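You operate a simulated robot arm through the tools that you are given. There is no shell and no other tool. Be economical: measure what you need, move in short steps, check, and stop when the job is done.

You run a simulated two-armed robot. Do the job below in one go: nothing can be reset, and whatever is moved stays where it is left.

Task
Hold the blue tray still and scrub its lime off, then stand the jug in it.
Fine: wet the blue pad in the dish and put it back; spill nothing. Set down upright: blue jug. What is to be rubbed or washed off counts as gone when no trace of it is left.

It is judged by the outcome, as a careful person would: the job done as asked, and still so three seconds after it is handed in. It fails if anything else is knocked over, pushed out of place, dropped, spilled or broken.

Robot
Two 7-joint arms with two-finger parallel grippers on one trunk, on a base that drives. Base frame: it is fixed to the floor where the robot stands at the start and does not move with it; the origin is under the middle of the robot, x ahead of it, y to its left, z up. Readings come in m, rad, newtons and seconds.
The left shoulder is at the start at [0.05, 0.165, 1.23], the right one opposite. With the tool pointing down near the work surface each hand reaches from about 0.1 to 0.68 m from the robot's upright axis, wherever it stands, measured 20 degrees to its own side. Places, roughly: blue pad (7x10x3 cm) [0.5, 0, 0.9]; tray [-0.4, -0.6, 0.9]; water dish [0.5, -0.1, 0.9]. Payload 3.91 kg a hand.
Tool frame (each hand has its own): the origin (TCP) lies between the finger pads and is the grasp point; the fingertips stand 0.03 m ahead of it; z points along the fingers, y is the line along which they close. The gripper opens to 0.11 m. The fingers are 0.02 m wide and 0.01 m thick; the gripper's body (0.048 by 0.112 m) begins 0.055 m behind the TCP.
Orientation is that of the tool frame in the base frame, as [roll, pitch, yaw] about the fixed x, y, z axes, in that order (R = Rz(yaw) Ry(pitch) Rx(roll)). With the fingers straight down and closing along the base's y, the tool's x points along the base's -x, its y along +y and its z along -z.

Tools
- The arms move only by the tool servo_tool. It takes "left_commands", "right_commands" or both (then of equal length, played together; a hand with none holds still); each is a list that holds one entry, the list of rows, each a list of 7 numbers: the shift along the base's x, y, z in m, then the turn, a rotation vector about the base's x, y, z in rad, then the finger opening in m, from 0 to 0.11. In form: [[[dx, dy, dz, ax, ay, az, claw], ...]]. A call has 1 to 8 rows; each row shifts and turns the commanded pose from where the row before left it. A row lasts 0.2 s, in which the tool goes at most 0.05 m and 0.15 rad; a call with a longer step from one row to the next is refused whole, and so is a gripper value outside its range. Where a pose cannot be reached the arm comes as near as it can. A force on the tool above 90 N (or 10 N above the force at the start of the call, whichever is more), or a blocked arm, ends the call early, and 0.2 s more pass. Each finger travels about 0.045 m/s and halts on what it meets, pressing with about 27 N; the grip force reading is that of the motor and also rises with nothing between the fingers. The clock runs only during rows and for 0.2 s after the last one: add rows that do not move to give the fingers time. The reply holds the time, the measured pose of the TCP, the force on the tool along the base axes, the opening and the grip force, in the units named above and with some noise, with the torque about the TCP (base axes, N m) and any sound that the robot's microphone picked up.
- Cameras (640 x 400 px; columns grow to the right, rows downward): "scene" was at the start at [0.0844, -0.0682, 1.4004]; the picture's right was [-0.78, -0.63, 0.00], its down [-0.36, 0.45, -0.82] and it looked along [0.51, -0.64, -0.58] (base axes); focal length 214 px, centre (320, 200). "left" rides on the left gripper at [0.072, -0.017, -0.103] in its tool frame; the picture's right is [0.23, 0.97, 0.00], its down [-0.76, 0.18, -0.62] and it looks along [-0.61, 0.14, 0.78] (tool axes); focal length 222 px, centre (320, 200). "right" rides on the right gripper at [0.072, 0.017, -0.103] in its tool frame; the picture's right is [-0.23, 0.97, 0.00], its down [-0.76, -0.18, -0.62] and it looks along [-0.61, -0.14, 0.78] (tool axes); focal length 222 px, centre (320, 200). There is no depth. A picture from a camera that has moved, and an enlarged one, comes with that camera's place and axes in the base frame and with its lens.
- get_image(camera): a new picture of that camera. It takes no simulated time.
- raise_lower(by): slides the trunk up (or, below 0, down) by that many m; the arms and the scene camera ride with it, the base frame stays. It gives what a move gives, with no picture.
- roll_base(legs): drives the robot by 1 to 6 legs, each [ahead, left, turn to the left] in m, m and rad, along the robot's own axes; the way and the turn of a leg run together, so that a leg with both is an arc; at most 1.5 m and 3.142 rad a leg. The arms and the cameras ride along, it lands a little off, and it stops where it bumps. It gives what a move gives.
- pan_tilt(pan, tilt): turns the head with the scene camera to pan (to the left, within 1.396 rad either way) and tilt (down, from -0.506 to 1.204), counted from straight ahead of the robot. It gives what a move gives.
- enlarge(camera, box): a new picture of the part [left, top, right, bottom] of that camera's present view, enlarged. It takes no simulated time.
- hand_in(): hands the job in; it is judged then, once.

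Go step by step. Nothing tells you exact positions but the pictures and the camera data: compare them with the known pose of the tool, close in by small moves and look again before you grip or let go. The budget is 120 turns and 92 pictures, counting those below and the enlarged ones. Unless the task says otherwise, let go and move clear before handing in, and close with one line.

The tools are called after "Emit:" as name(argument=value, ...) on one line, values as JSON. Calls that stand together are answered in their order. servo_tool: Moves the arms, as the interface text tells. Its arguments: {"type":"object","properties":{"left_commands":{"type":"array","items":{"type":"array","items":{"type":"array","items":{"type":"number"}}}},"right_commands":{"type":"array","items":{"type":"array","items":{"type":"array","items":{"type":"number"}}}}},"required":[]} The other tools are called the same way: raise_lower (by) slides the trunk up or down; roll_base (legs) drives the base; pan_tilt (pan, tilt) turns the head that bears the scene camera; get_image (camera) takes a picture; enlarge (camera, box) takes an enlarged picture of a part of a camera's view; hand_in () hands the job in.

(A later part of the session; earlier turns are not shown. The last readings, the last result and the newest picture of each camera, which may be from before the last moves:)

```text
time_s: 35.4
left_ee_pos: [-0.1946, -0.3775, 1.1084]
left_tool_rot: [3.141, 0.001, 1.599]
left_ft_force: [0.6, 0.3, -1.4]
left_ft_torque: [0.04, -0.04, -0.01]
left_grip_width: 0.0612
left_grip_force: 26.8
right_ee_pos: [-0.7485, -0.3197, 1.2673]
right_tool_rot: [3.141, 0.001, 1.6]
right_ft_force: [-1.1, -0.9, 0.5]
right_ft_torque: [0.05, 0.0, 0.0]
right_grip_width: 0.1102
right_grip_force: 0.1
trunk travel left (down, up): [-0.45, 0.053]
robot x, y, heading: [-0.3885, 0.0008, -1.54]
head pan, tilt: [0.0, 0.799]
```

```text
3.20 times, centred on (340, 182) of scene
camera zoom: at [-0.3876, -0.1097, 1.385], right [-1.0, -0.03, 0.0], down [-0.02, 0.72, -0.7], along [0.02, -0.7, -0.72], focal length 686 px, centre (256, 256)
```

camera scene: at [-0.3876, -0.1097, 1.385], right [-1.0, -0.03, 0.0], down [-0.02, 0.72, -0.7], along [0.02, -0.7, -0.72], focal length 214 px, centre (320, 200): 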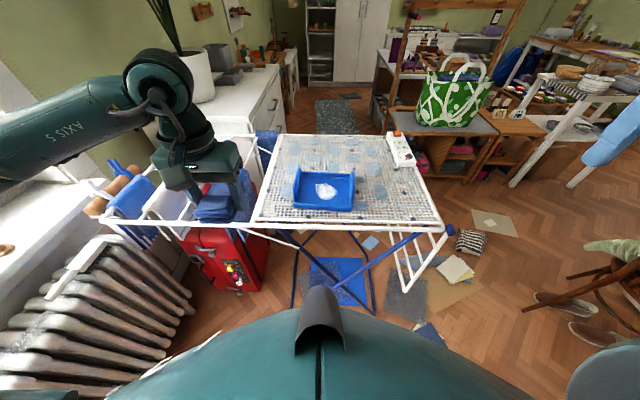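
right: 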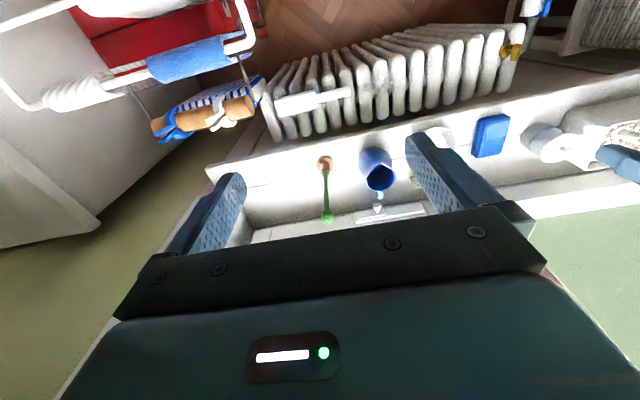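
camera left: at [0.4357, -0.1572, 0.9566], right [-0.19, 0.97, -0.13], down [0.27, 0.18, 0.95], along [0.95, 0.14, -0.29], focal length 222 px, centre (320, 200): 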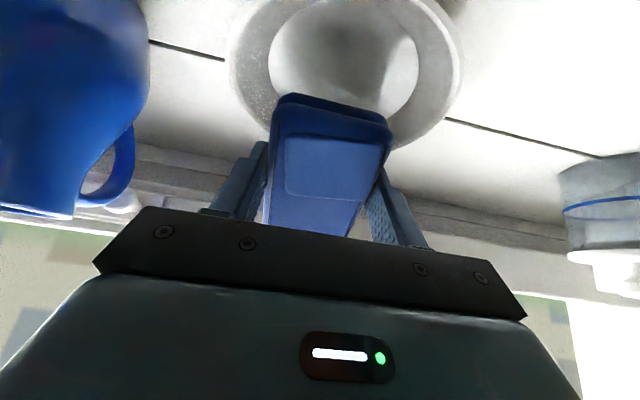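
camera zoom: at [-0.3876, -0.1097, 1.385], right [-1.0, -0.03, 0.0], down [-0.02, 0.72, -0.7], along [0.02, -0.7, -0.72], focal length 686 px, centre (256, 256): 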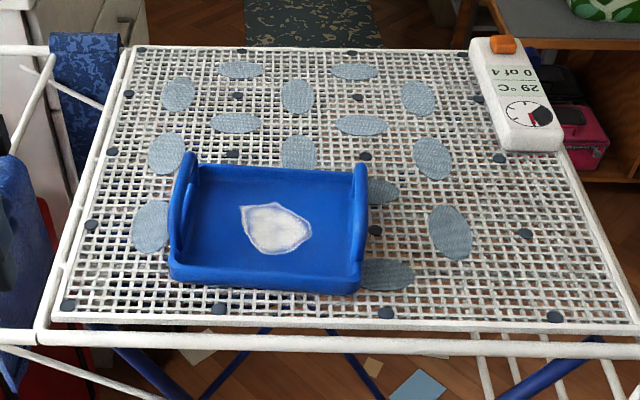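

Tray: about 19 x 16 cm, centred near (-0.385,-0.67), with handle plates on the left and right and the lime spot mid-floor. I drive 0.12 m closer and look from the new place, also bringing the right hand near.

Emit:
roll_base(legs=[[0.12, 0, -0.03]])

Emit:
pan_tilt(pan=0.0, tilt=0.9)

Emit:
servo_tool(right_commands=[[[0.04, -0.02, -0.02, 0, 0, 0, 0.09], [0.04, -0.02, -0.02, 0, 0, 0, 0.09], [0.04, -0.02, -0.02, 0, 0, 0, 0.09], [0.04, -0.03, 0, 0, 0, 0, 0.09], [0.02, -0.03, 0, 0, 0, 0, 0.09], [0, 0, 0, 0, 0, 0, 0.09]]])

Emit:
get_image(camera="scene")

Emit:
get_image(camera="right")

```text
time_s: 36.6
left_ee_pos: [-0.2055, -0.5016, 1.109]
left_tool_rot: [3.141, -0.002, 1.571]
left_ft_force: [0.1, -0.6, -0.3]
left_ft_torque: [0.03, 0.02, 0.0]
left_grip_width: 0.0613
left_grip_force: 27.6
right_ee_pos: [-0.7576, -0.4275, 1.2658]
right_tool_rot: [-3.141, 0.0, 1.571]
right_ft_force: [0.0, -0.5, 0.0]
right_ft_torque: [0.02, 0.01, 0.02]
right_grip_width: 0.1098
right_grip_force: 0.0
trunk travel left (down, up): [-0.45, 0.053]
robot x, y, heading: [-0.3891, -0.1197, -1.572]
head pan, tilt: [0.0, 0.799]
```

```text
time_s: 37.3
left_ee_pos: [-0.2055, -0.501, 1.1093]
left_tool_rot: [-3.141, 0.0, 1.571]
left_ft_force: [0.7, -0.4, -0.4]
left_ft_torque: [0.01, 0.01, 0.02]
left_grip_width: 0.0613
left_grip_force: 26.5
right_ee_pos: [-0.7565, -0.4267, 1.2671]
right_tool_rot: [-3.141, 0.001, 1.57]
right_ft_force: [-0.3, 1.0, 0.3]
right_ft_torque: [0.01, -0.02, -0.03]
right_grip_width: 0.11
right_grip_force: 0.1
trunk travel left (down, up): [-0.45, 0.053]
robot x, y, heading: [-0.3885, -0.1197, -1.57]
head pan, tilt: [0.0, 0.901]
```

```text
time_s: 38.7
left_ee_pos: [-0.2044, -0.5005, 1.1085]
left_tool_rot: [-3.141, -0.001, 1.57]
left_ft_force: [-1.0, 0.0, -0.3]
left_ft_torque: [0.0, -0.02, 0.04]
left_grip_width: 0.0613
left_grip_force: 27.3
right_ee_pos: [-0.5787, -0.5454, 1.2066]
right_tool_rot: [3.141, -0.001, 1.571]
right_ft_force: [-0.3, -0.5, -0.2]
right_ft_torque: [-0.02, 0.0, 0.03]
right_grip_width: 0.0899
right_grip_force: 0.1
trunk travel left (down, up): [-0.45, 0.053]
robot x, y, heading: [-0.3896, -0.121, -1.575]
head pan, tilt: [0.0, 0.901]
```

```text
59 pictures are left
camera scene: at [-0.3887, -0.2214, 1.3771], right [-1.0, 0.0, 0.0], down [0.0, 0.78, -0.62], along [0.0, -0.62, -0.78], focal length 214 px, centre (320, 200)
```

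scene: 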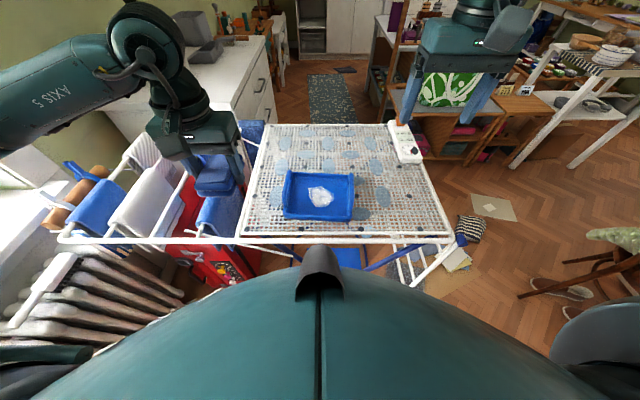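

```text
58 pictures are left
camera right: at [-0.5603, -0.4729, 1.3087], right [0.97, -0.23, 0.0], down [-0.18, -0.76, 0.62], along [-0.14, -0.61, -0.78], focal length 222 px, centre (320, 200)
```

right: 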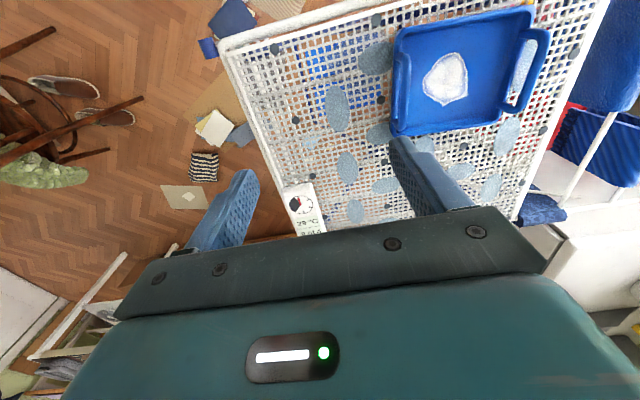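

Enlarging the tray in both views for stereo measurement.

Emit:
enlarge(camera="scene", box=[256, 150, 384, 230])

Emit:
enlarge(camera="right", box=[360, 0, 600, 150])

```text
5.00 times, centred on (320, 190) of scene
camera zoom: at [-0.3887, -0.2214, 1.3771], right [-1.0, 0.0, 0.0], down [0.0, 0.78, -0.62], along [0.0, -0.62, -0.78], focal length 1072 px, centre (320, 250)
```

zoom: 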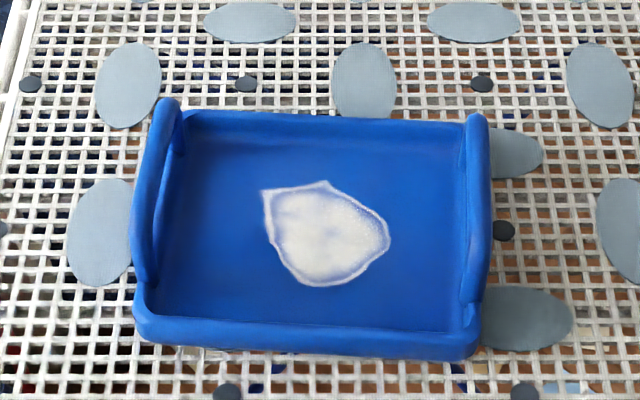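

```text
2.67 times, centred on (480, 75) of right
camera zoom: at [-0.5603, -0.4729, 1.3087], right [0.97, -0.23, 0.0], down [-0.18, -0.76, 0.62], along [-0.14, -0.61, -0.78], focal length 592 px, centre (-107, 533)
```

zoom: 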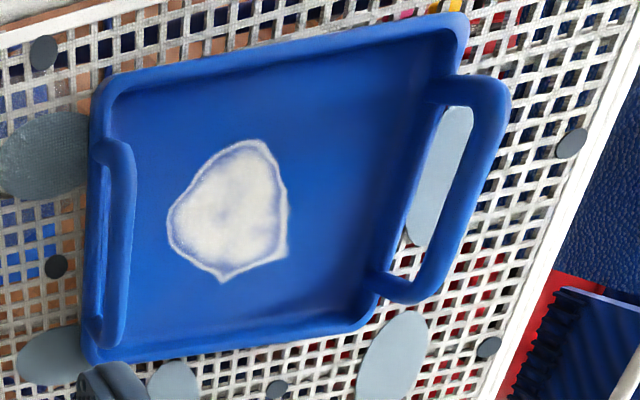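

Stereo gives the tray floor at z≈0.943, the spot centred near (-0.391,-0.578), and the right handle's bar near (-0.467,-0.565,0.98). I'll turn the pad hand 90° for clearance, and tilt the right hand outward for the handle.

Emit:
servo_tool(left_commands=[[[0, 0, 0, 0, 0, -0.15, 0.03], [0, 0, 0, 0, 0, -0.15, 0.03], [0, 0, 0, 0, 0, -0.15, 0.03], [0, 0, 0, 0, 0, -0.15, 0.03], [0, 0, 0, 0, 0, -0.15, 0.03], [0, 0, 0, 0, 0, -0.15, 0.03], [0, 0, 0, 0, 0, -0.15, 0.03], [0, 0, 0, 0, 0, -0.15, 0.03]]], right_commands=[[[0.01, 0, -0.02, 0, -0.1, 0, 0.05], [0.01, 0, -0.02, 0, -0.1, 0, 0.05], [0.01, -0.005, -0.02, 0, -0.1, 0, 0.05], [0.01, 0, -0.02, 0, -0.1, 0, 0.05], [0.01, 0, -0.02, 0, -0.05, 0, 0.05], [0.01, 0, -0.02, 0, 0, 0, 0.05], [0, 0, 0, 0, 0, 0, 0.05], [0, 0, 0, 0, 0, 0, 0.05]]])

Emit:
servo_tool(left_commands=[[[0, 0, 0, 0, 0, -0.15, 0.03], [0, 0, 0, 0, 0, -0.15, 0.03], [0, 0, 0, 0, 0, -0.07, 0.03], [0, 0, 0, 0, 0, 0, 0.03]]])

Emit:
get_image(camera="scene")

Emit:
get_image(camera="right")

```text
time_s: 40.5
left_ee_pos: [-0.2446, -0.5022, 1.1089]
left_tool_rot: [-3.14, -0.005, 0.37]
left_ft_force: [-0.9, 0.2, -0.9]
left_ft_torque: [0.0, -0.01, 0.01]
left_grip_width: 0.0612
left_grip_force: 27.2
left hand out of reach, approached as far as the arm can: row 8
right_ee_pos: [-0.5199, -0.5515, 1.0837]
right_tool_rot: [2.689, -0.001, 1.57]
right_ft_force: [-0.2, 0.4, -0.1]
right_ft_torque: [0.0, -0.01, 0.03]
right_grip_width: 0.0502
right_grip_force: 0.0
trunk travel left (down, up): [-0.45, 0.053]
robot x, y, heading: [-0.3893, -0.1148, -1.572]
head pan, tilt: [0.0, 0.901]
```

```text
time_s: 41.5
left_ee_pos: [-0.3062, -0.4881, 1.1037]
left_tool_rot: [-3.141, -0.002, 0.22]
left_ft_force: [0.0, 0.1, -1.0]
left_ft_torque: [0.02, 0.03, 0.04]
left_grip_width: 0.0613
left_grip_force: 27.2
left hand out of reach, approached as far as the arm can: row 1, 2, 3
right_ee_pos: [-0.5187, -0.5507, 1.0857]
right_tool_rot: [2.693, 0.0, 1.57]
right_ft_force: [0.0, -0.5, -0.4]
right_ft_torque: [0.01, 0.0, 0.02]
right_grip_width: 0.0502
right_grip_force: 0.0
trunk travel left (down, up): [-0.45, 0.053]
robot x, y, heading: [-0.3886, -0.1186, -1.571]
head pan, tilt: [0.0, 0.901]
```

```text
55 pictures are left
camera scene: at [-0.3893, -0.222, 1.3771], right [-1.0, 0.0, 0.0], down [0.0, 0.78, -0.62], along [0.0, -0.62, -0.78], focal length 214 px, centre (320, 200)
```

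scene: 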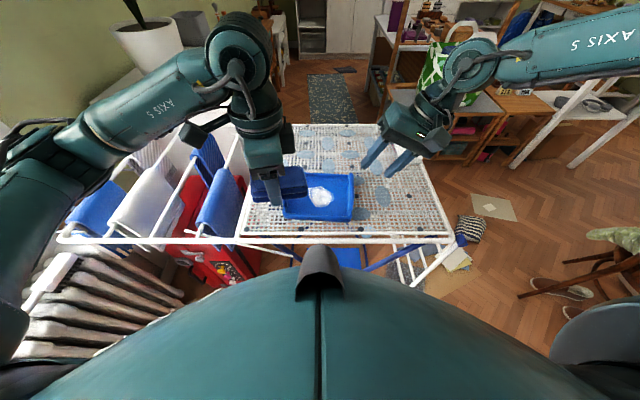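

```text
54 pictures are left
camera right: at [-0.5467, -0.478, 1.1855], right [0.88, -0.23, 0.42], down [-0.43, -0.76, 0.48], along [0.21, -0.61, -0.77], focal length 222 px, centre (320, 200)
```

right: 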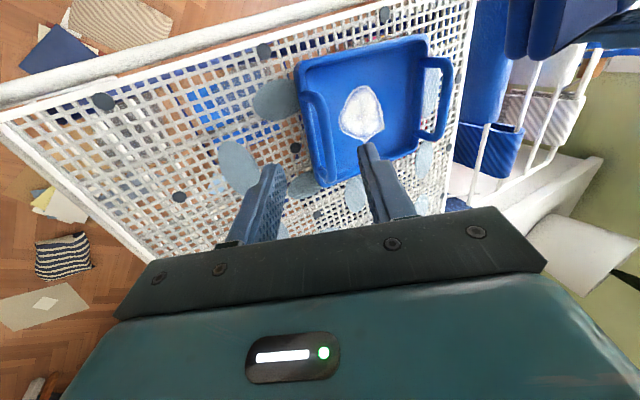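

The left wrist is near its limit but close enough in yaw (~0.22). Now bring the right hand down along its tilt toward the handle and check.

Emit:
servo_tool(right_commands=[[[0.013, 0, -0.03, 0, 0, 0, 0.05], [0.013, 0, -0.03, 0, 0, 0, 0.05], [0.004, 0, -0.01, 0, 0, 0, 0.05], [0, 0, 0, 0, 0, 0, 0.05]]])

Emit:
get_image(camera="right")

Emit:
enlarge(camera="scene", box=[280, 120, 440, 220])

```text
time_s: 42.5
left_ee_pos: [-0.3046, -0.4888, 1.1036]
left_tool_rot: [3.141, 0.0, 0.223]
left_ft_force: [-0.6, -0.2, -0.3]
left_ft_torque: [0.0, 0.02, 0.0]
left_grip_width: 0.0612
left_grip_force: 27.0
right_ee_pos: [-0.486, -0.5499, 1.0155]
right_tool_rot: [2.692, 0.0, 1.571]
right_ft_force: [-0.7, 0.2, 0.1]
right_ft_torque: [-0.01, 0.0, 0.02]
right_grip_width: 0.0499
right_grip_force: 0.1
trunk travel left (down, up): [-0.45, 0.053]
robot x, y, heading: [-0.39, -0.1164, -1.573]
head pan, tilt: [0.0, 0.901]
```

```text
53 pictures are left
camera right: at [-0.5148, -0.4768, 1.1157], right [0.88, -0.23, 0.42], down [-0.43, -0.76, 0.48], along [0.21, -0.61, -0.77], focal length 222 px, centre (320, 200)
```

right: 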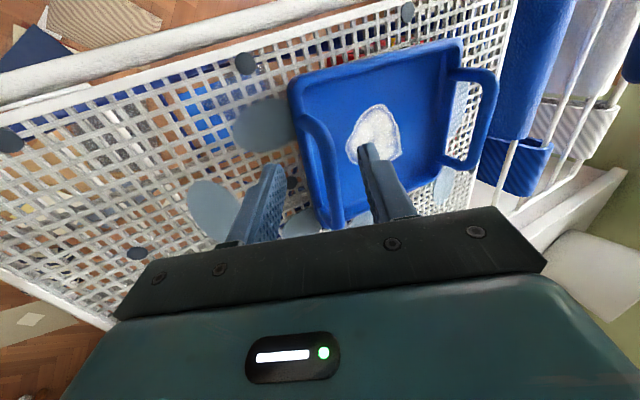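

```text
4.00 times, centred on (360, 170) of scene
camera zoom: at [-0.3886, -0.2219, 1.3771], right [-1.0, 0.0, 0.0], down [0.0, 0.78, -0.62], along [0.0, -0.62, -0.78], focal length 858 px, centre (160, 320)
```

zoom: 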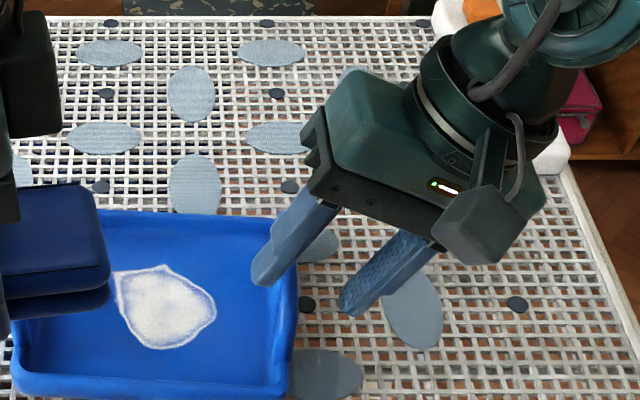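

The fingers straddle the handle. Move the last 2.5 cm in and check.

Emit:
servo_tool(right_commands=[[[0.006, 0, -0.013, 0, 0, 0, 0.05], [0.005, 0, -0.013, 0, 0, 0, 0.05], [0, 0, 0, 0, 0, 0, 0.05]]])

Emit:
enlarge(camera="right", box=[200, 20, 520, 220])

Emit:
enlarge(camera="scene", box=[300, 140, 428, 220])

```text
time_s: 43.3
left_ee_pos: [-0.3041, -0.4879, 1.1026]
left_tool_rot: [3.142, -0.001, 0.222]
left_ft_force: [0.1, -0.3, -1.1]
left_ft_torque: [-0.01, 0.01, 0.01]
left_grip_width: 0.0613
left_grip_force: 27.2
right_ee_pos: [-0.4758, -0.5504, 0.9933]
right_tool_rot: [2.691, 0.0, 1.572]
right_ft_force: [0.1, 0.0, 0.2]
right_ft_torque: [0.0, -0.01, -0.02]
right_grip_width: 0.0502
right_grip_force: 0.0
right hand out of reach, approached as far as the arm can: row 2
trunk travel left (down, up): [-0.45, 0.053]
robot x, y, heading: [-0.388, -0.1146, -1.573]
head pan, tilt: [0.0, 0.901]
```

```text
2.00 times, centred on (360, 120) of right
camera zoom: at [-0.505, -0.4774, 1.0921], right [0.88, -0.23, 0.42], down [-0.43, -0.76, 0.48], along [0.21, -0.61, -0.77], focal length 444 px, centre (240, 360)
```

zoom: 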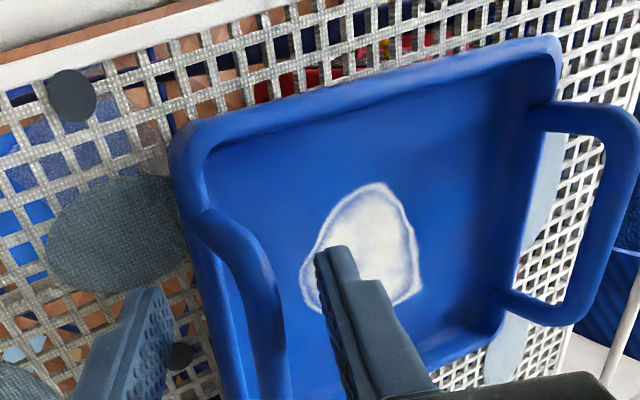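

```text
5.00 times, centred on (364, 180) of scene
camera zoom: at [-0.3886, -0.2219, 1.3771], right [-1.0, 0.0, 0.0], down [0.0, 0.78, -0.62], along [0.0, -0.62, -0.78], focal length 1072 px, centre (100, 300)
```

zoom: 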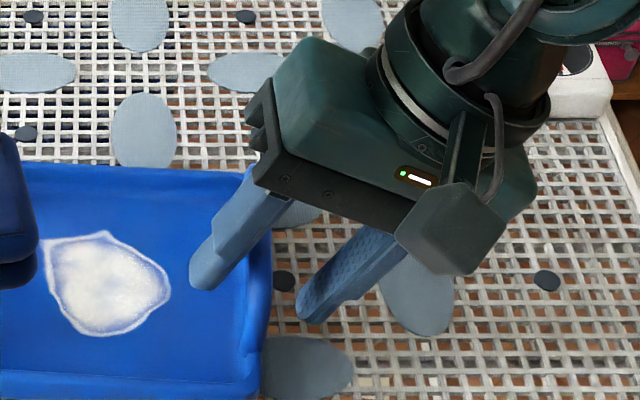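

The bar sits between the fingers but off-centre by about 1 cm. I centre and then close.

Emit:
servo_tool(right_commands=[[[0.009, 0, 0.004, 0, 0, 0, 0.05], [0, 0, 0, 0, 0, 0, 0.05], [0, 0, 0, 0, 0, 0, 0.03], [0, 0, 0, 0, 0, 0, 0.0], [0, 0, 0, 0, 0, 0, 0.0], [0, 0, 0, 0, 0, 0, 0.0]]])

Emit:
enlarge(camera="right", box=[200, 20, 520, 220])

Emit:
enlarge(camera="scene", box=[256, 140, 384, 220])

```text
time_s: 44.7
left_ee_pos: [-0.3054, -0.4888, 1.1023]
left_tool_rot: [-3.14, 0.0, 0.221]
left_ft_force: [0.1, -0.3, 0.1]
left_ft_torque: [-0.01, 0.01, 0.04]
left_grip_width: 0.0613
left_grip_force: 26.9
right_ee_pos: [-0.471, -0.5471, 0.998]
right_tool_rot: [2.689, 0.001, 1.57]
right_ft_force: [1.5, 0.8, 0.7]
right_ft_torque: [0.16, -0.01, -0.06]
right_grip_width: 0.0119
right_grip_force: 27.5
right hand out of reach, approached as far as the arm can: row 1
trunk travel left (down, up): [-0.45, 0.053]
robot x, y, heading: [-0.3917, -0.1178, -1.572]
head pan, tilt: [0.0, 0.901]
```

```text
2.00 times, centred on (360, 120) of right
camera zoom: at [-0.4995, -0.4757, 1.0987], right [0.88, -0.23, 0.42], down [-0.43, -0.76, 0.48], along [0.21, -0.61, -0.77], focal length 444 px, centre (240, 360)
```

zoom: 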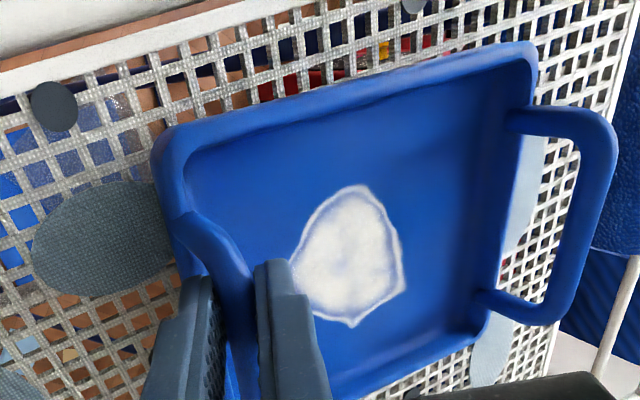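

```text
5.00 times, centred on (320, 180) of scene
camera zoom: at [-0.3885, -0.2218, 1.3771], right [-1.0, 0.0, 0.0], down [0.0, 0.78, -0.62], along [0.0, -0.62, -0.78], focal length 1072 px, centre (320, 300)
```

zoom: 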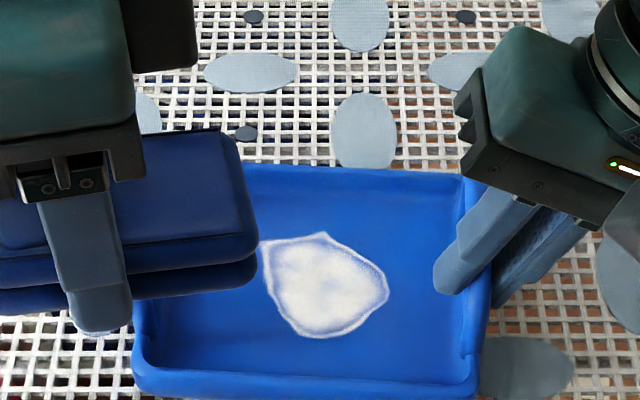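

Handle held (bar 12 mm) without moving the tray. Now move the pad hand toward the spot; a first small step to see how it responds.

Emit:
servo_tool(left_commands=[[[-0.02, -0.03, 0, 0, 0, 0.1, 0.03], [-0.02, -0.03, 0, 0, 0, 0, 0.03], [0, 0, 0, 0, 0, 0, 0.03]]])

```text
time_s: 45.5
left_ee_pos: [-0.3349, -0.5344, 1.1034]
left_tool_rot: [3.141, -0.001, 0.325]
left_ft_force: [-0.5, 0.3, -1.4]
left_ft_torque: [-0.01, 0.0, 0.01]
left_grip_width: 0.0613
left_grip_force: 27.0
left hand out of reach, approached as far as the arm can: row 2
right_ee_pos: [-0.4705, -0.5484, 0.9996]
right_tool_rot: [2.691, 0.0, 1.568]
right_ft_force: [-0.5, 0.6, 3.1]
right_ft_torque: [0.25, 0.15, 0.04]
right_grip_width: 0.0121
right_grip_force: 27.3
trunk travel left (down, up): [-0.45, 0.053]
robot x, y, heading: [-0.3909, -0.1164, -1.567]
head pan, tilt: [0.0, 0.901]
```

Emit:
servo_tool(left_commands=[[[-0.02, -0.02, -0.01, 0, 0, 0.05, 0.03], [-0.02, -0.02, -0.02, 0, 0, 0.05, 0.03], [0, 0, -0.02, 0, 0, 0, 0.03], [0, 0, 0, 0, 0, 0, 0.03]]])

Emit:
enlarge(camera="scene", box=[240, 130, 400, 230])

Emit:
get_image(camera="left")

```text
time_s: 46.5
left_ee_pos: [-0.3757, -0.574, 1.0537]
left_tool_rot: [-3.142, 0.001, 0.422]
left_ft_force: [-0.5, 0.3, -1.0]
left_ft_torque: [0.03, -0.04, -0.02]
left_grip_width: 0.0615
left_grip_force: 27.1
right_ee_pos: [-0.4709, -0.5484, 0.999]
right_tool_rot: [2.692, 0.0, 1.572]
right_ft_force: [0.4, -0.9, 3.9]
right_ft_torque: [0.24, 0.01, 0.01]
right_grip_width: 0.0119
right_grip_force: 27.1
trunk travel left (down, up): [-0.45, 0.053]
robot x, y, heading: [-0.3891, -0.119, -1.57]
head pan, tilt: [0.0, 0.901]
```

```text
4.00 times, centred on (320, 180) of scene
camera zoom: at [-0.3885, -0.2217, 1.3771], right [-1.0, 0.0, 0.0], down [0.0, 0.78, -0.62], along [0.0, -0.62, -0.78], focal length 858 px, centre (320, 280)
```

zoom: 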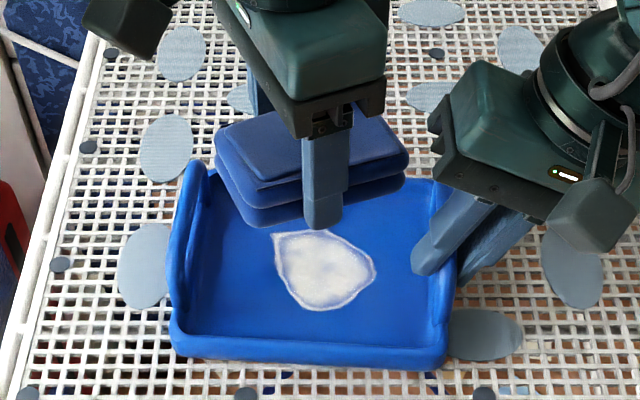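

```text
46 pictures are left
camera left: at [-0.3175, -0.5288, 1.1573], right [0.61, -0.8, 0.0], down [-0.62, -0.47, 0.62], along [-0.5, -0.38, -0.78], focal length 222 px, centre (320, 200)
```

left: 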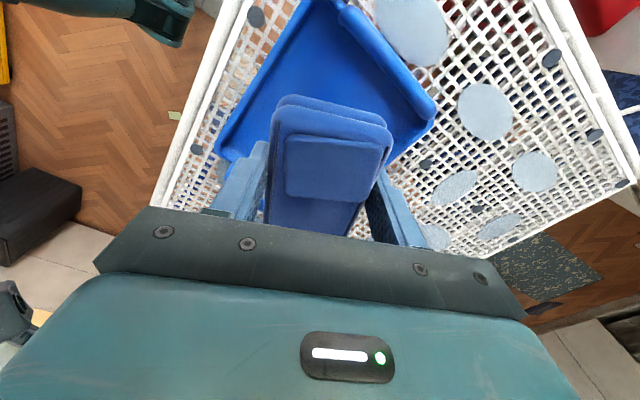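

The pad is over the spot at yaw 0.42, clear of the right gripper. I lower it gently to the tray floor.

Emit:
servo_tool(left_commands=[[[-0.002, -0.006, -0.03, 0, 0, 0, 0.03], [0, 0, -0.03, 0, 0, 0, 0.03], [0, 0, -0.008, 0, 0, 0, 0.03], [0, 0, -0.003, 0, 0, 0, 0.03], [0, 0, 0, 0, 0, 0, 0.03]]])

```text
time_s: 47.7
left_ee_pos: [-0.3757, -0.5758, 1.0042]
left_tool_rot: [3.142, 0.001, 0.42]
left_ft_force: [0.2, 1.0, -0.6]
left_ft_torque: [-0.02, 0.01, 0.01]
left_grip_width: 0.0612
left_grip_force: 27.0
left hand out of reach, approached as far as the arm can: row 1
right_ee_pos: [-0.4713, -0.5491, 0.9988]
right_tool_rot: [2.69, -0.001, 1.572]
right_ft_force: [0.8, -0.1, 3.7]
right_ft_torque: [0.25, 0.03, -0.01]
right_grip_width: 0.0118
right_grip_force: 27.3
trunk travel left (down, up): [-0.45, 0.053]
robot x, y, heading: [-0.3894, -0.1179, -1.57]
head pan, tilt: [0.0, 0.901]
```

Not down yet (1.004). Continue.

Emit:
servo_tool(left_commands=[[[0, 0, -0.015, 0, 0, 0, 0.03], [0, 0, -0.007, 0, 0, 0, 0.03], [0, 0, -0.003, 0, 0, 0, 0.03], [0, 0, -0.002, 0, 0, 0, 0.03], [0, 0, 0, 0, 0, 0, 0.03]]])

Emit:
enlarge(camera="scene", box=[240, 130, 400, 230])

```text
time_s: 48.9
left_ee_pos: [-0.3778, -0.5754, 0.9737]
left_tool_rot: [-3.141, 0.001, 0.421]
left_ft_force: [0.5, -0.1, -1.1]
left_ft_torque: [0.0, 0.0, 0.02]
left_grip_width: 0.0612
left_grip_force: 27.4
right_ee_pos: [-0.471, -0.5479, 0.9982]
right_tool_rot: [2.69, -0.001, 1.571]
right_ft_force: [0.9, -0.4, 3.9]
right_ft_torque: [0.24, 0.02, 0.02]
right_grip_width: 0.0122
right_grip_force: 26.9
trunk travel left (down, up): [-0.45, 0.053]
robot x, y, heading: [-0.3869, -0.1165, -1.57]
head pan, tilt: [0.0, 0.901]
```

```text
4.00 times, centred on (320, 180) of scene
camera zoom: at [-0.3885, -0.2217, 1.3771], right [-1.0, 0.0, 0.0], down [0.0, 0.78, -0.62], along [0.0, -0.62, -0.78], focal length 858 px, centre (320, 280)
```

zoom: 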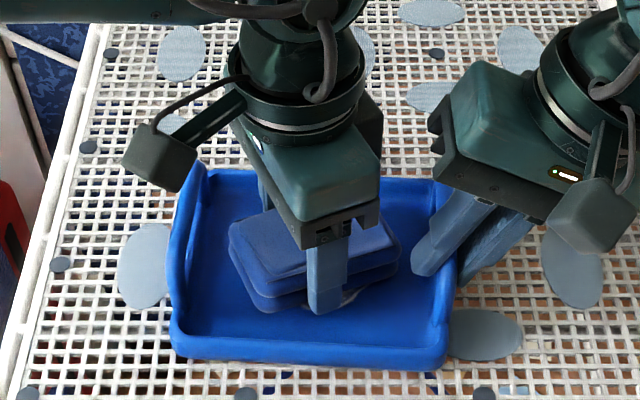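

Still no contact; lower further in small steps.

Emit:
servo_tool(left_commands=[[[0, 0, -0.003, 0, 0, 0, 0.03], [0, 0, -0.003, 0, 0, 0, 0.03], [0, 0, -0.002, 0, 0, 0, 0.03], [0, 0, 0, 0, 0, 0, 0.03]]])

```text
time_s: 49.9
left_ee_pos: [-0.3768, -0.5771, 0.9674]
left_tool_rot: [3.141, 0.002, 0.422]
left_ft_force: [2.6, 5.9, 15.7]
left_ft_torque: [-0.16, 0.79, -0.22]
left_grip_width: 0.0615
left_grip_force: 26.8
right_ee_pos: [-0.472, -0.5487, 0.9989]
right_tool_rot: [2.691, 0.0, 1.566]
right_ft_force: [0.5, -6.6, -5.1]
right_ft_torque: [-0.18, 0.09, -0.33]
right_grip_width: 0.0123
right_grip_force: 27.5
trunk travel left (down, up): [-0.45, 0.053]
robot x, y, heading: [-0.3884, -0.1169, -1.572]
head pan, tilt: [0.0, 0.901]
```

In contact at ~16 N, tray held. Now scrub with short strokes.

Emit:
servo_tool(left_commands=[[[-0.005, 0.011, 0, 0, 0, 0, 0.03], [0.005, -0.011, 0, 0, 0, 0, 0.03], [0.005, -0.011, 0, 0, 0, 0, 0.03], [-0.005, 0.011, 0, 0, 0, 0, 0.03], [-0.012, 0.005, 0, 0, 0, 0, 0.03], [0.006, -0.014, 0, 0, 0, 0, 0.03], [0.012, 0.004, 0, 0, 0, 0, 0.03], [-0.006, 0.005, 0, 0, 0, 0, 0.03]]])

Emit:
servo_tool(left_commands=[[[-0.005, 0.012, 0, 0, 0, 0, 0.03], [0.005, -0.012, 0, 0, 0, 0, 0.03], [0.006, -0.013, 0, 0, 0, 0, 0.03], [-0.006, 0.013, 0, 0, 0, 0, 0.03], [-0.012, 0.005, 0, 0, 0, 0, 0.03], [0.006, -0.014, 0, 0, 0, 0, 0.03], [0.012, 0.004, 0, 0, 0, 0, 0.03], [-0.006, 0.005, 0, 0, 0, 0, 0.03]]])

Emit:
enlarge(camera="scene", box=[240, 130, 400, 230])

```text
time_s: 51.7
left_ee_pos: [-0.3813, -0.5637, 0.9669]
left_tool_rot: [3.14, -0.001, 0.422]
left_ft_force: [-0.1, -0.7, 0.4]
left_ft_torque: [-0.08, 0.02, 0.04]
left_grip_width: 0.061
left_grip_force: 27.1
left hand out of reach, approached as far as the arm can: row 3
right_ee_pos: [-0.4712, -0.5479, 0.9999]
right_tool_rot: [2.69, 0.001, 1.572]
right_ft_force: [-1.0, 1.4, 0.9]
right_ft_torque: [0.26, 0.05, -0.01]
right_grip_width: 0.012
right_grip_force: 27.2
trunk travel left (down, up): [-0.45, 0.053]
robot x, y, heading: [-0.3909, -0.1149, -1.572]
head pan, tilt: [0.0, 0.901]
```

```text
time_s: 53.5
left_ee_pos: [-0.3836, -0.5568, 0.9666]
left_tool_rot: [-3.141, 0.001, 0.421]
left_ft_force: [0.2, -0.5, -0.1]
left_ft_torque: [0.01, -0.04, 0.01]
left_grip_width: 0.061
left_grip_force: 26.9
left hand out of reach, approached as far as the arm can: row 3
right_ee_pos: [-0.4719, -0.5478, 0.9992]
right_tool_rot: [2.69, 0.0, 1.571]
right_ft_force: [0.2, 0.4, 0.6]
right_ft_torque: [-0.13, 0.07, -0.07]
right_grip_width: 0.0119
right_grip_force: 27.2
trunk travel left (down, up): [-0.45, 0.053]
robot x, y, heading: [-0.3893, -0.1174, -1.57]
head pan, tilt: [0.0, 0.901]
```

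```text
4.00 times, centred on (320, 180) of scene
camera zoom: at [-0.3888, -0.2218, 1.3771], right [-1.0, 0.0, 0.0], down [0.0, 0.78, -0.62], along [0.0, -0.62, -0.78], focal length 858 px, centre (320, 280)
```

zoom: 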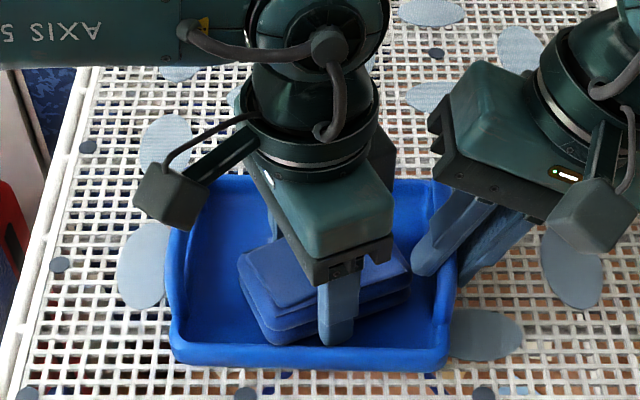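

The hand hits a reach limit on the far strokes and has drifted nearer. I lift a little to see what is left.

Emit:
servo_tool(left_commands=[[[0, 0, 0.02, 0, 0, 0, 0.03], [0.02, 0, 0.03, 0, 0, 0, 0.03], [0.04, 0.015, 0.02, 0, 0, 0, 0.03], [0.03, 0.02, 0, 0, 0, 0, 0.03], [0, 0, 0, 0, 0, 0, 0.03]]])

Emit:
enlarge(camera="scene", box=[240, 130, 400, 230])

```text
time_s: 54.7
left_ee_pos: [-0.2932, -0.5245, 1.0388]
left_tool_rot: [-3.142, 0.0, 0.42]
left_ft_force: [0.1, 0.5, -1.4]
left_ft_torque: [-0.02, 0.0, -0.02]
left_grip_width: 0.0612
left_grip_force: 26.9
right_ee_pos: [-0.4708, -0.5486, 0.9976]
right_tool_rot: [2.692, 0.001, 1.571]
right_ft_force: [-0.3, -1.2, 3.3]
right_ft_torque: [-0.08, 0.09, 0.01]
right_grip_width: 0.0116
right_grip_force: 26.7
trunk travel left (down, up): [-0.45, 0.053]
robot x, y, heading: [-0.3893, -0.1167, -1.57]
head pan, tilt: [0.0, 0.901]
```

```text
4.00 times, centred on (320, 180) of scene
camera zoom: at [-0.3888, -0.2217, 1.3771], right [-1.0, 0.0, 0.0], down [0.0, 0.78, -0.62], along [0.0, -0.62, -0.78], focal length 858 px, centre (320, 280)
```

zoom: 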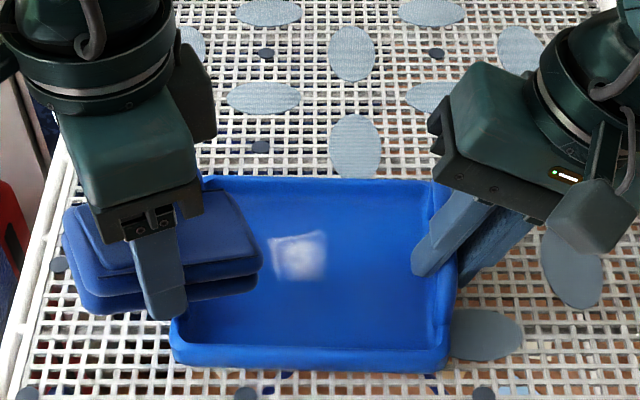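

Most of it is gone; a patch remains at about (-0.375,-0.592). I turn the pad a bit more toward natural yaw for reach, and go back over it.

Emit:
servo_tool(left_commands=[[[-0.015, -0.012, 0, 0, 0, 0.07, 0.03], [-0.02, -0.018, 0, 0, 0, 0.07, 0.03], [-0.022, -0.018, 0, 0, 0, 0.07, 0.03], [-0.022, -0.018, 0, 0, 0, 0.07, 0.03], [0, 0, -0.02, 0, 0, 0, 0.03], [0, 0, 0, 0, 0, 0, 0.03]]])

Emit:
enlarge(camera="scene", box=[240, 130, 400, 230])

```text
time_s: 56.1
left_ee_pos: [-0.3719, -0.5907, 1.0181]
left_tool_rot: [-3.141, 0.0, 0.701]
left_ft_force: [0.5, 0.7, -0.8]
left_ft_torque: [0.0, -0.03, -0.01]
left_grip_width: 0.0613
left_grip_force: 26.9
right_ee_pos: [-0.4724, -0.5476, 0.9983]
right_tool_rot: [2.692, -0.001, 1.571]
right_ft_force: [-0.1, 0.2, -0.5]
right_ft_torque: [-0.04, 0.11, -0.05]
right_grip_width: 0.012
right_grip_force: 26.6
trunk travel left (down, up): [-0.45, 0.053]
robot x, y, heading: [-0.387, -0.113, -1.573]
head pan, tilt: [0.0, 0.901]
```

```text
4.00 times, centred on (320, 180) of scene
camera zoom: at [-0.3887, -0.2219, 1.3771], right [-1.0, 0.0, 0.0], down [0.0, 0.78, -0.62], along [0.0, -0.62, -0.78], focal length 858 px, centre (320, 280)
```

zoom: 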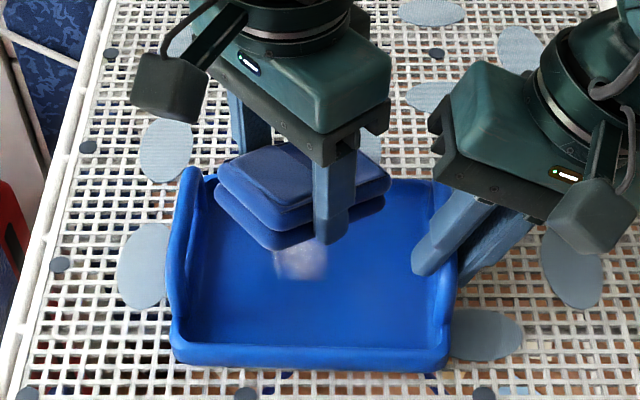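

Clear of everything. Lower to contact.

Emit:
servo_tool(left_commands=[[[0, 0, -0.025, 0, 0, 0, 0.03], [0, 0, -0.018, 0, 0, 0, 0.03], [0, 0, -0.006, 0, 0, 0, 0.03], [0, 0, -0.003, 0, 0, 0, 0.03], [0, 0, -0.002, 0, 0, 0, 0.03], [0, 0, -0.002, 0, 0, 0, 0.03], [0, 0, 0, 0, 0, 0, 0.03]]])

```text
time_s: 57.7
left_ee_pos: [-0.3731, -0.5903, 0.966]
left_tool_rot: [3.138, 0.008, 0.704]
left_ft_force: [9.5, -1.1, 43.5]
left_ft_torque: [0.5, -0.15, -0.22]
left_grip_width: 0.0613
left_grip_force: 27.1
right_ee_pos: [-0.4715, -0.5471, 0.9993]
right_tool_rot: [2.694, -0.001, 1.57]
right_ft_force: [-3.8, -3.0, -15.0]
right_ft_torque: [-0.33, 0.18, -0.15]
right_grip_width: 0.0117
right_grip_force: 27.0
trunk travel left (down, up): [-0.45, 0.053]
robot x, y, heading: [-0.3895, -0.118, -1.574]
head pan, tilt: [0.0, 0.901]
```

Pressing a bit hard; ease 3 mm and scrub around.

Emit:
servo_tool(left_commands=[[[0, 0, 0.003, 0, 0, 0, 0.03], [0.01, 0, 0, 0, 0, 0, 0.03], [-0.01, 0.012, 0, 0, 0, 0, 0.03], [-0.008, -0.006, 0, 0, 0, 0, 0.03], [0.008, -0.006, 0, 0, 0, 0, 0.03], [0.01, 0.006, 0, 0, 0, 0, 0.03], [-0.01, 0.008, 0, 0, 0, 0, 0.03], [0, -0.014, 0, 0, 0, 0, 0.03]]])

Emit:
servo_tool(left_commands=[[[0.01, 0, 0, 0, 0, 0, 0.03], [-0.01, 0.012, 0, 0, 0, 0, 0.03], [-0.008, -0.006, 0, 0, 0, 0, 0.03], [0.008, -0.006, 0, 0, 0, 0, 0.03], [0.01, 0.006, 0, 0, 0, 0, 0.03], [-0.01, 0.008, 0, 0, 0, 0, 0.03], [0, -0.012, 0, 0, 0, 0, 0.03], [0, 0, 0, 0, 0, 0, 0.03]]])

Emit:
servo_tool(left_commands=[[[0, 0, 0.03, 0, 0, 0, 0.03], [0.025, 0.02, 0.03, 0, 0, 0, 0.03], [0.035, 0.025, 0.01, 0, 0, 0, 0.03], [0.03, 0.02, 0, 0, 0, 0, 0.03], [0, 0, 0, 0, 0, 0, 0.03]]])

Emit:
enlarge(camera="scene", box=[240, 130, 400, 230])

```text
time_s: 59.5
left_ee_pos: [-0.373, -0.586, 0.9677]
left_tool_rot: [3.142, 0.0, 0.699]
left_ft_force: [6.8, 13.9, 40.0]
left_ft_torque: [0.58, -0.3, 0.03]
left_grip_width: 0.0617
left_grip_force: 26.4
right_ee_pos: [-0.4712, -0.5485, 0.9995]
right_tool_rot: [2.689, 0.007, 1.566]
right_ft_force: [1.2, -9.0, -16.1]
right_ft_torque: [-0.47, 0.19, -0.45]
right_grip_width: 0.0116
right_grip_force: 26.7
trunk travel left (down, up): [-0.45, 0.053]
robot x, y, heading: [-0.3903, -0.1171, -1.572]
head pan, tilt: [0.0, 0.901]
```

```text
time_s: 61.3
left_ee_pos: [-0.3725, -0.5844, 0.9654]
left_tool_rot: [-3.141, 0.0, 0.699]
left_ft_force: [4.3, 9.0, 19.5]
left_ft_torque: [0.19, -0.18, 0.1]
left_grip_width: 0.0614
left_grip_force: 27.0
right_ee_pos: [-0.4703, -0.5462, 1.0005]
right_tool_rot: [2.689, 0.006, 1.569]
right_ft_force: [-0.8, -3.8, 3.4]
right_ft_torque: [-0.27, 0.02, -0.38]
right_grip_width: 0.0118
right_grip_force: 27.1
trunk travel left (down, up): [-0.45, 0.053]
robot x, y, heading: [-0.3899, -0.1183, -1.575]
head pan, tilt: [0.0, 0.901]
```

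```text
time_s: 62.5
left_ee_pos: [-0.2831, -0.5225, 1.0344]
left_tool_rot: [3.14, 0.0, 0.702]
left_ft_force: [-0.7, 0.0, -0.5]
left_ft_torque: [0.01, -0.01, 0.01]
left_grip_width: 0.0615
left_grip_force: 27.4
right_ee_pos: [-0.4717, -0.5489, 1.0]
right_tool_rot: [2.691, 0.002, 1.569]
right_ft_force: [-0.5, -2.8, 9.6]
right_ft_torque: [0.33, 0.05, -0.04]
right_grip_width: 0.0112
right_grip_force: 26.9
trunk travel left (down, up): [-0.45, 0.053]
robot x, y, heading: [-0.3924, -0.1153, -1.571]
head pan, tilt: [0.0, 0.901]
```

```text
4.00 times, centred on (320, 180) of scene
camera zoom: at [-0.3886, -0.2215, 1.3771], right [-1.0, 0.0, 0.0], down [0.0, 0.78, -0.62], along [0.0, -0.62, -0.78], focal length 858 px, centre (320, 280)
```

zoom: 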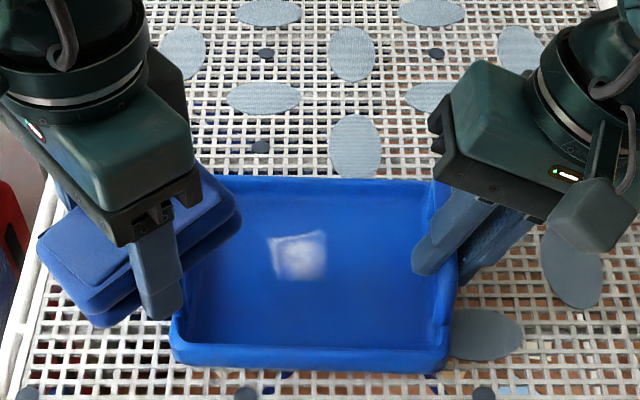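

The patch is unchanged, so the pad probably isn't bearing there (fingertips may touch the floor instead). I inspect the pad in the gripper.

Emit:
get_image(camera="left")

Emit:
enlarge(camera="scene", box=[240, 165, 320, 215])

```text
40 pictures are left
camera left: at [-0.2392, -0.4625, 1.1384], right [0.8, -0.6, 0.0], down [-0.47, -0.63, 0.62], along [-0.37, -0.5, -0.78], focal length 222 px, centre (320, 200)
```

left: 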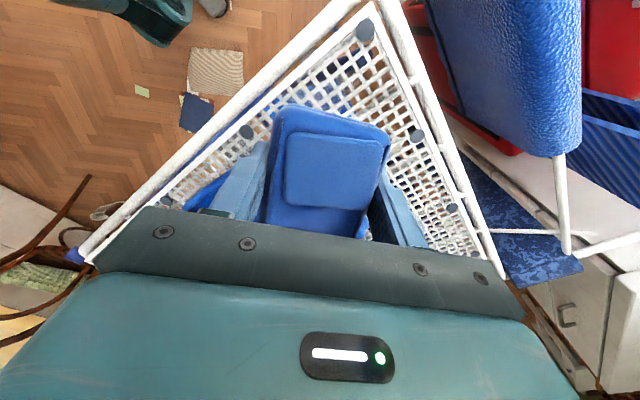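

```text
8.00 times, centred on (280, 190) of scene
camera zoom: at [-0.3886, -0.2215, 1.3771], right [-1.0, 0.0, 0.0], down [0.0, 0.78, -0.62], along [0.0, -0.62, -0.78], focal length 1716 px, centre (640, 280)
```

zoom: 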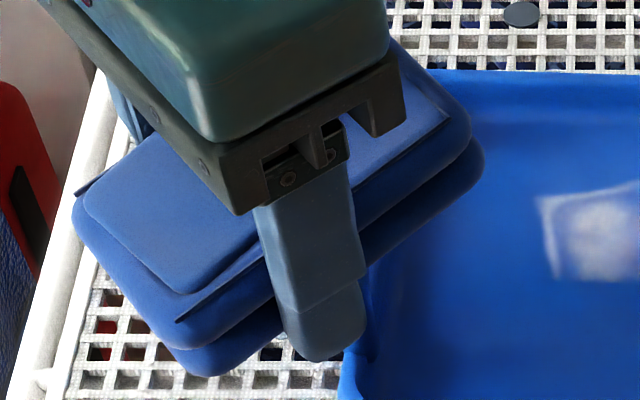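

The pad sits flush with the fingertips, so it barely presses (and may have dried). I tilt the hand so the pad's far end bears, and retry on the patch.

Emit:
servo_tool(left_commands=[[[-0.02, -0.014, 0, 0.054, -0.064, 0, 0.03], [-0.02, -0.015, 0, 0.054, -0.064, 0, 0.03], [-0.021, -0.0145, 0, 0.053, -0.063, 0, 0.03], [0, 0, -0.03, 0, 0, 0, 0.03], [0, 0, -0.022, 0, 0, 0, 0.03], [0, 0, -0.004, 0, 0, 0, 0.03], [0, 0, -0.002, 0, 0, 0, 0.03], [0, 0, 0, 0, 0, 0, 0.03]]])

```text
time_s: 63.6
left_ee_pos: [-0.3472, -0.5667, 1.0142]
left_tool_rot: [3.121, -0.233, 0.707]
left_ft_force: [-0.3, 14.8, 38.0]
left_ft_torque: [-0.45, -1.47, 0.6]
left_grip_width: 0.0613
left_grip_force: 27.1
right_ee_pos: [-0.4728, -0.5482, 0.9979]
right_tool_rot: [2.688, 0.006, 1.567]
right_ft_force: [0.2, -2.3, -2.7]
right_ft_torque: [0.1, 0.08, -0.15]
right_grip_width: 0.0115
right_grip_force: 26.6
trunk travel left (down, up): [-0.45, 0.053]
robot x, y, heading: [-0.3866, -0.1186, -1.574]
head pan, tilt: [0.0, 0.901]
stopped in row 5 (left hand): the force on the tool passed its limit (the readings are from after the stop); the commanded pose is now the measured one
```

The tilted pad's raised end met the tray's left handle. I back up, check the tray, and go to straight yaw instead.

Emit:
servo_tool(left_commands=[[[0, 0, 0.03, 0, 0, 0, 0.03], [0.01, 0.01, 0.04, -0.08, 0.095, 0, 0.03], [0.01, 0.01, 0.03, -0.08, 0.095, 0.05, 0.03], [0, 0, 0, 0, 0, 0.14, 0.03], [0, 0, 0, 0, 0, 0.14, 0.03], [0, 0, 0, 0, 0, 0.14, 0.03], [0, 0, 0, 0, 0, 0.14, 0.03], [0, 0, 0, 0, 0, 0.14, 0.03]]])

Emit:
get_image(camera="scene")

```text
time_s: 65.4
left_ee_pos: [-0.3257, -0.5487, 1.1075]
left_tool_rot: [3.128, 0.014, 1.46]
left_ft_force: [-0.8, 0.4, -0.8]
left_ft_torque: [0.01, 0.0, 0.0]
left_grip_width: 0.0613
left_grip_force: 26.4
right_ee_pos: [-0.47, -0.5501, 0.9985]
right_tool_rot: [2.69, 0.006, 1.567]
right_ft_force: [2.3, -3.6, 15.8]
right_ft_torque: [0.04, -0.11, -0.16]
right_grip_width: 0.0117
right_grip_force: 26.8
trunk travel left (down, up): [-0.45, 0.053]
robot x, y, heading: [-0.3893, -0.1173, -1.575]
head pan, tilt: [0.0, 0.901]
```

```text
38 pictures are left
camera scene: at [-0.3878, -0.2212, 1.3772], right [-1.0, 0.0, 0.0], down [0.0, 0.78, -0.62], along [0.0, -0.62, -0.78], focal length 214 px, centre (320, 200)
```

scene: 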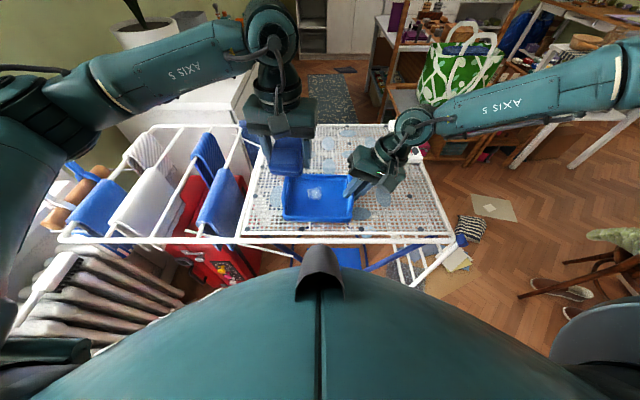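

Tray is still in place. Now straight yaw, tilt the far end down and descend over the patch.

Emit:
servo_tool(left_commands=[[[-0.015, 0, 0, 0, 0, 0.11, 0.03], [-0.017, -0.004, 0, 0.12, 0, 0, 0.03], [-0.016, -0.004, -0.02, 0.12, 0, 0, 0.03], [0, 0, -0.03, 0.11, 0, 0, 0.03], [0, 0, -0.03, 0, 0, 0, 0.03], [0, 0, -0.02, 0, 0, 0, 0.03], [0, 0, 0, 0, 0, 0, 0.03]]])

Emit:
enlarge(camera="scene", box=[240, 130, 400, 230])

```text
time_s: 67.0
left_ee_pos: [-0.3729, -0.5555, 1.0115]
left_tool_rot: [3.133, -0.336, 1.566]
left_ft_force: [-0.8, -0.2, -1.3]
left_ft_torque: [0.04, -0.03, -0.02]
left_grip_width: 0.0613
left_grip_force: 27.2
right_ee_pos: [-0.4698, -0.548, 0.9994]
right_tool_rot: [2.69, 0.005, 1.566]
right_ft_force: [-0.1, -3.9, 18.9]
right_ft_torque: [0.15, -0.11, -0.05]
right_grip_width: 0.0115
right_grip_force: 27.0
trunk travel left (down, up): [-0.45, 0.053]
robot x, y, heading: [-0.3896, -0.1201, -1.57]
head pan, tilt: [0.0, 0.901]
```

```text
4.00 times, centred on (320, 180) of scene
camera zoom: at [-0.3879, -0.221, 1.3772], right [-1.0, 0.0, 0.0], down [0.0, 0.78, -0.62], along [0.0, -0.62, -0.78], focal length 858 px, centre (320, 280)
```

zoom: 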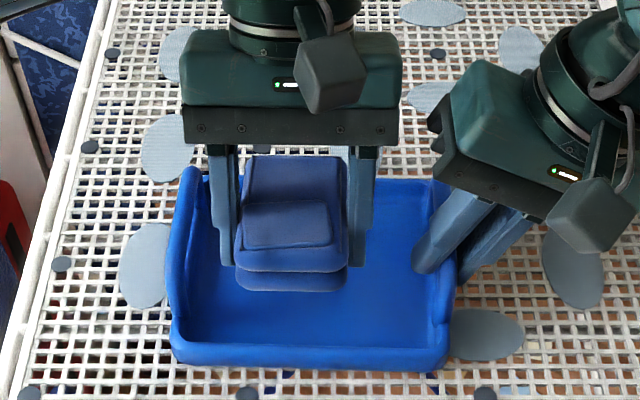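

Well placed and clear. Lower to contact.

Emit:
servo_tool(left_commands=[[[0, 0, -0.02, 0, 0, 0, 0.03], [0, 0, -0.008, 0, 0, 0, 0.03], [0, 0, -0.003, 0, 0, 0, 0.03], [0, 0, -0.002, 0, 0, 0, 0.03], [0, 0, 0, 0, 0, 0, 0.03]]])

```text
time_s: 68.2
left_ee_pos: [-0.3717, -0.556, 0.9767]
left_tool_rot: [3.132, -0.338, 1.566]
left_ft_force: [-0.1, 0.1, -0.5]
left_ft_torque: [-0.04, 0.01, 0.02]
left_grip_width: 0.0611
left_grip_force: 27.1
right_ee_pos: [-0.4694, -0.5497, 0.9988]
right_tool_rot: [2.689, 0.005, 1.568]
right_ft_force: [1.4, -2.0, 17.9]
right_ft_torque: [0.08, -0.13, -0.05]
right_grip_width: 0.0118
right_grip_force: 27.2
trunk travel left (down, up): [-0.45, 0.053]
robot x, y, heading: [-0.3851, -0.1133, -1.569]
head pan, tilt: [0.0, 0.901]
```

Emit:
servo_tool(left_commands=[[[0, 0, -0.003, 0, 0, 0, 0.03], [0, 0, -0.003, 0, 0, 0, 0.03], [0, 0, 0, 0, 0, 0, 0.03]]])

```text
time_s: 69.0
left_ee_pos: [-0.3728, -0.5563, 0.969]
left_tool_rot: [3.135, -0.336, 1.566]
left_ft_force: [0.4, -1.0, -0.2]
left_ft_torque: [-0.02, 0.03, 0.05]
left_grip_width: 0.0612
left_grip_force: 27.1
right_ee_pos: [-0.4698, -0.5501, 0.9971]
right_tool_rot: [2.692, 0.006, 1.567]
right_ft_force: [1.0, -1.5, 17.5]
right_ft_torque: [0.12, -0.13, 0.01]
right_grip_width: 0.0116
right_grip_force: 27.2
trunk travel left (down, up): [-0.45, 0.053]
robot x, y, heading: [-0.3881, -0.1138, -1.57]
head pan, tilt: [0.0, 0.901]
```

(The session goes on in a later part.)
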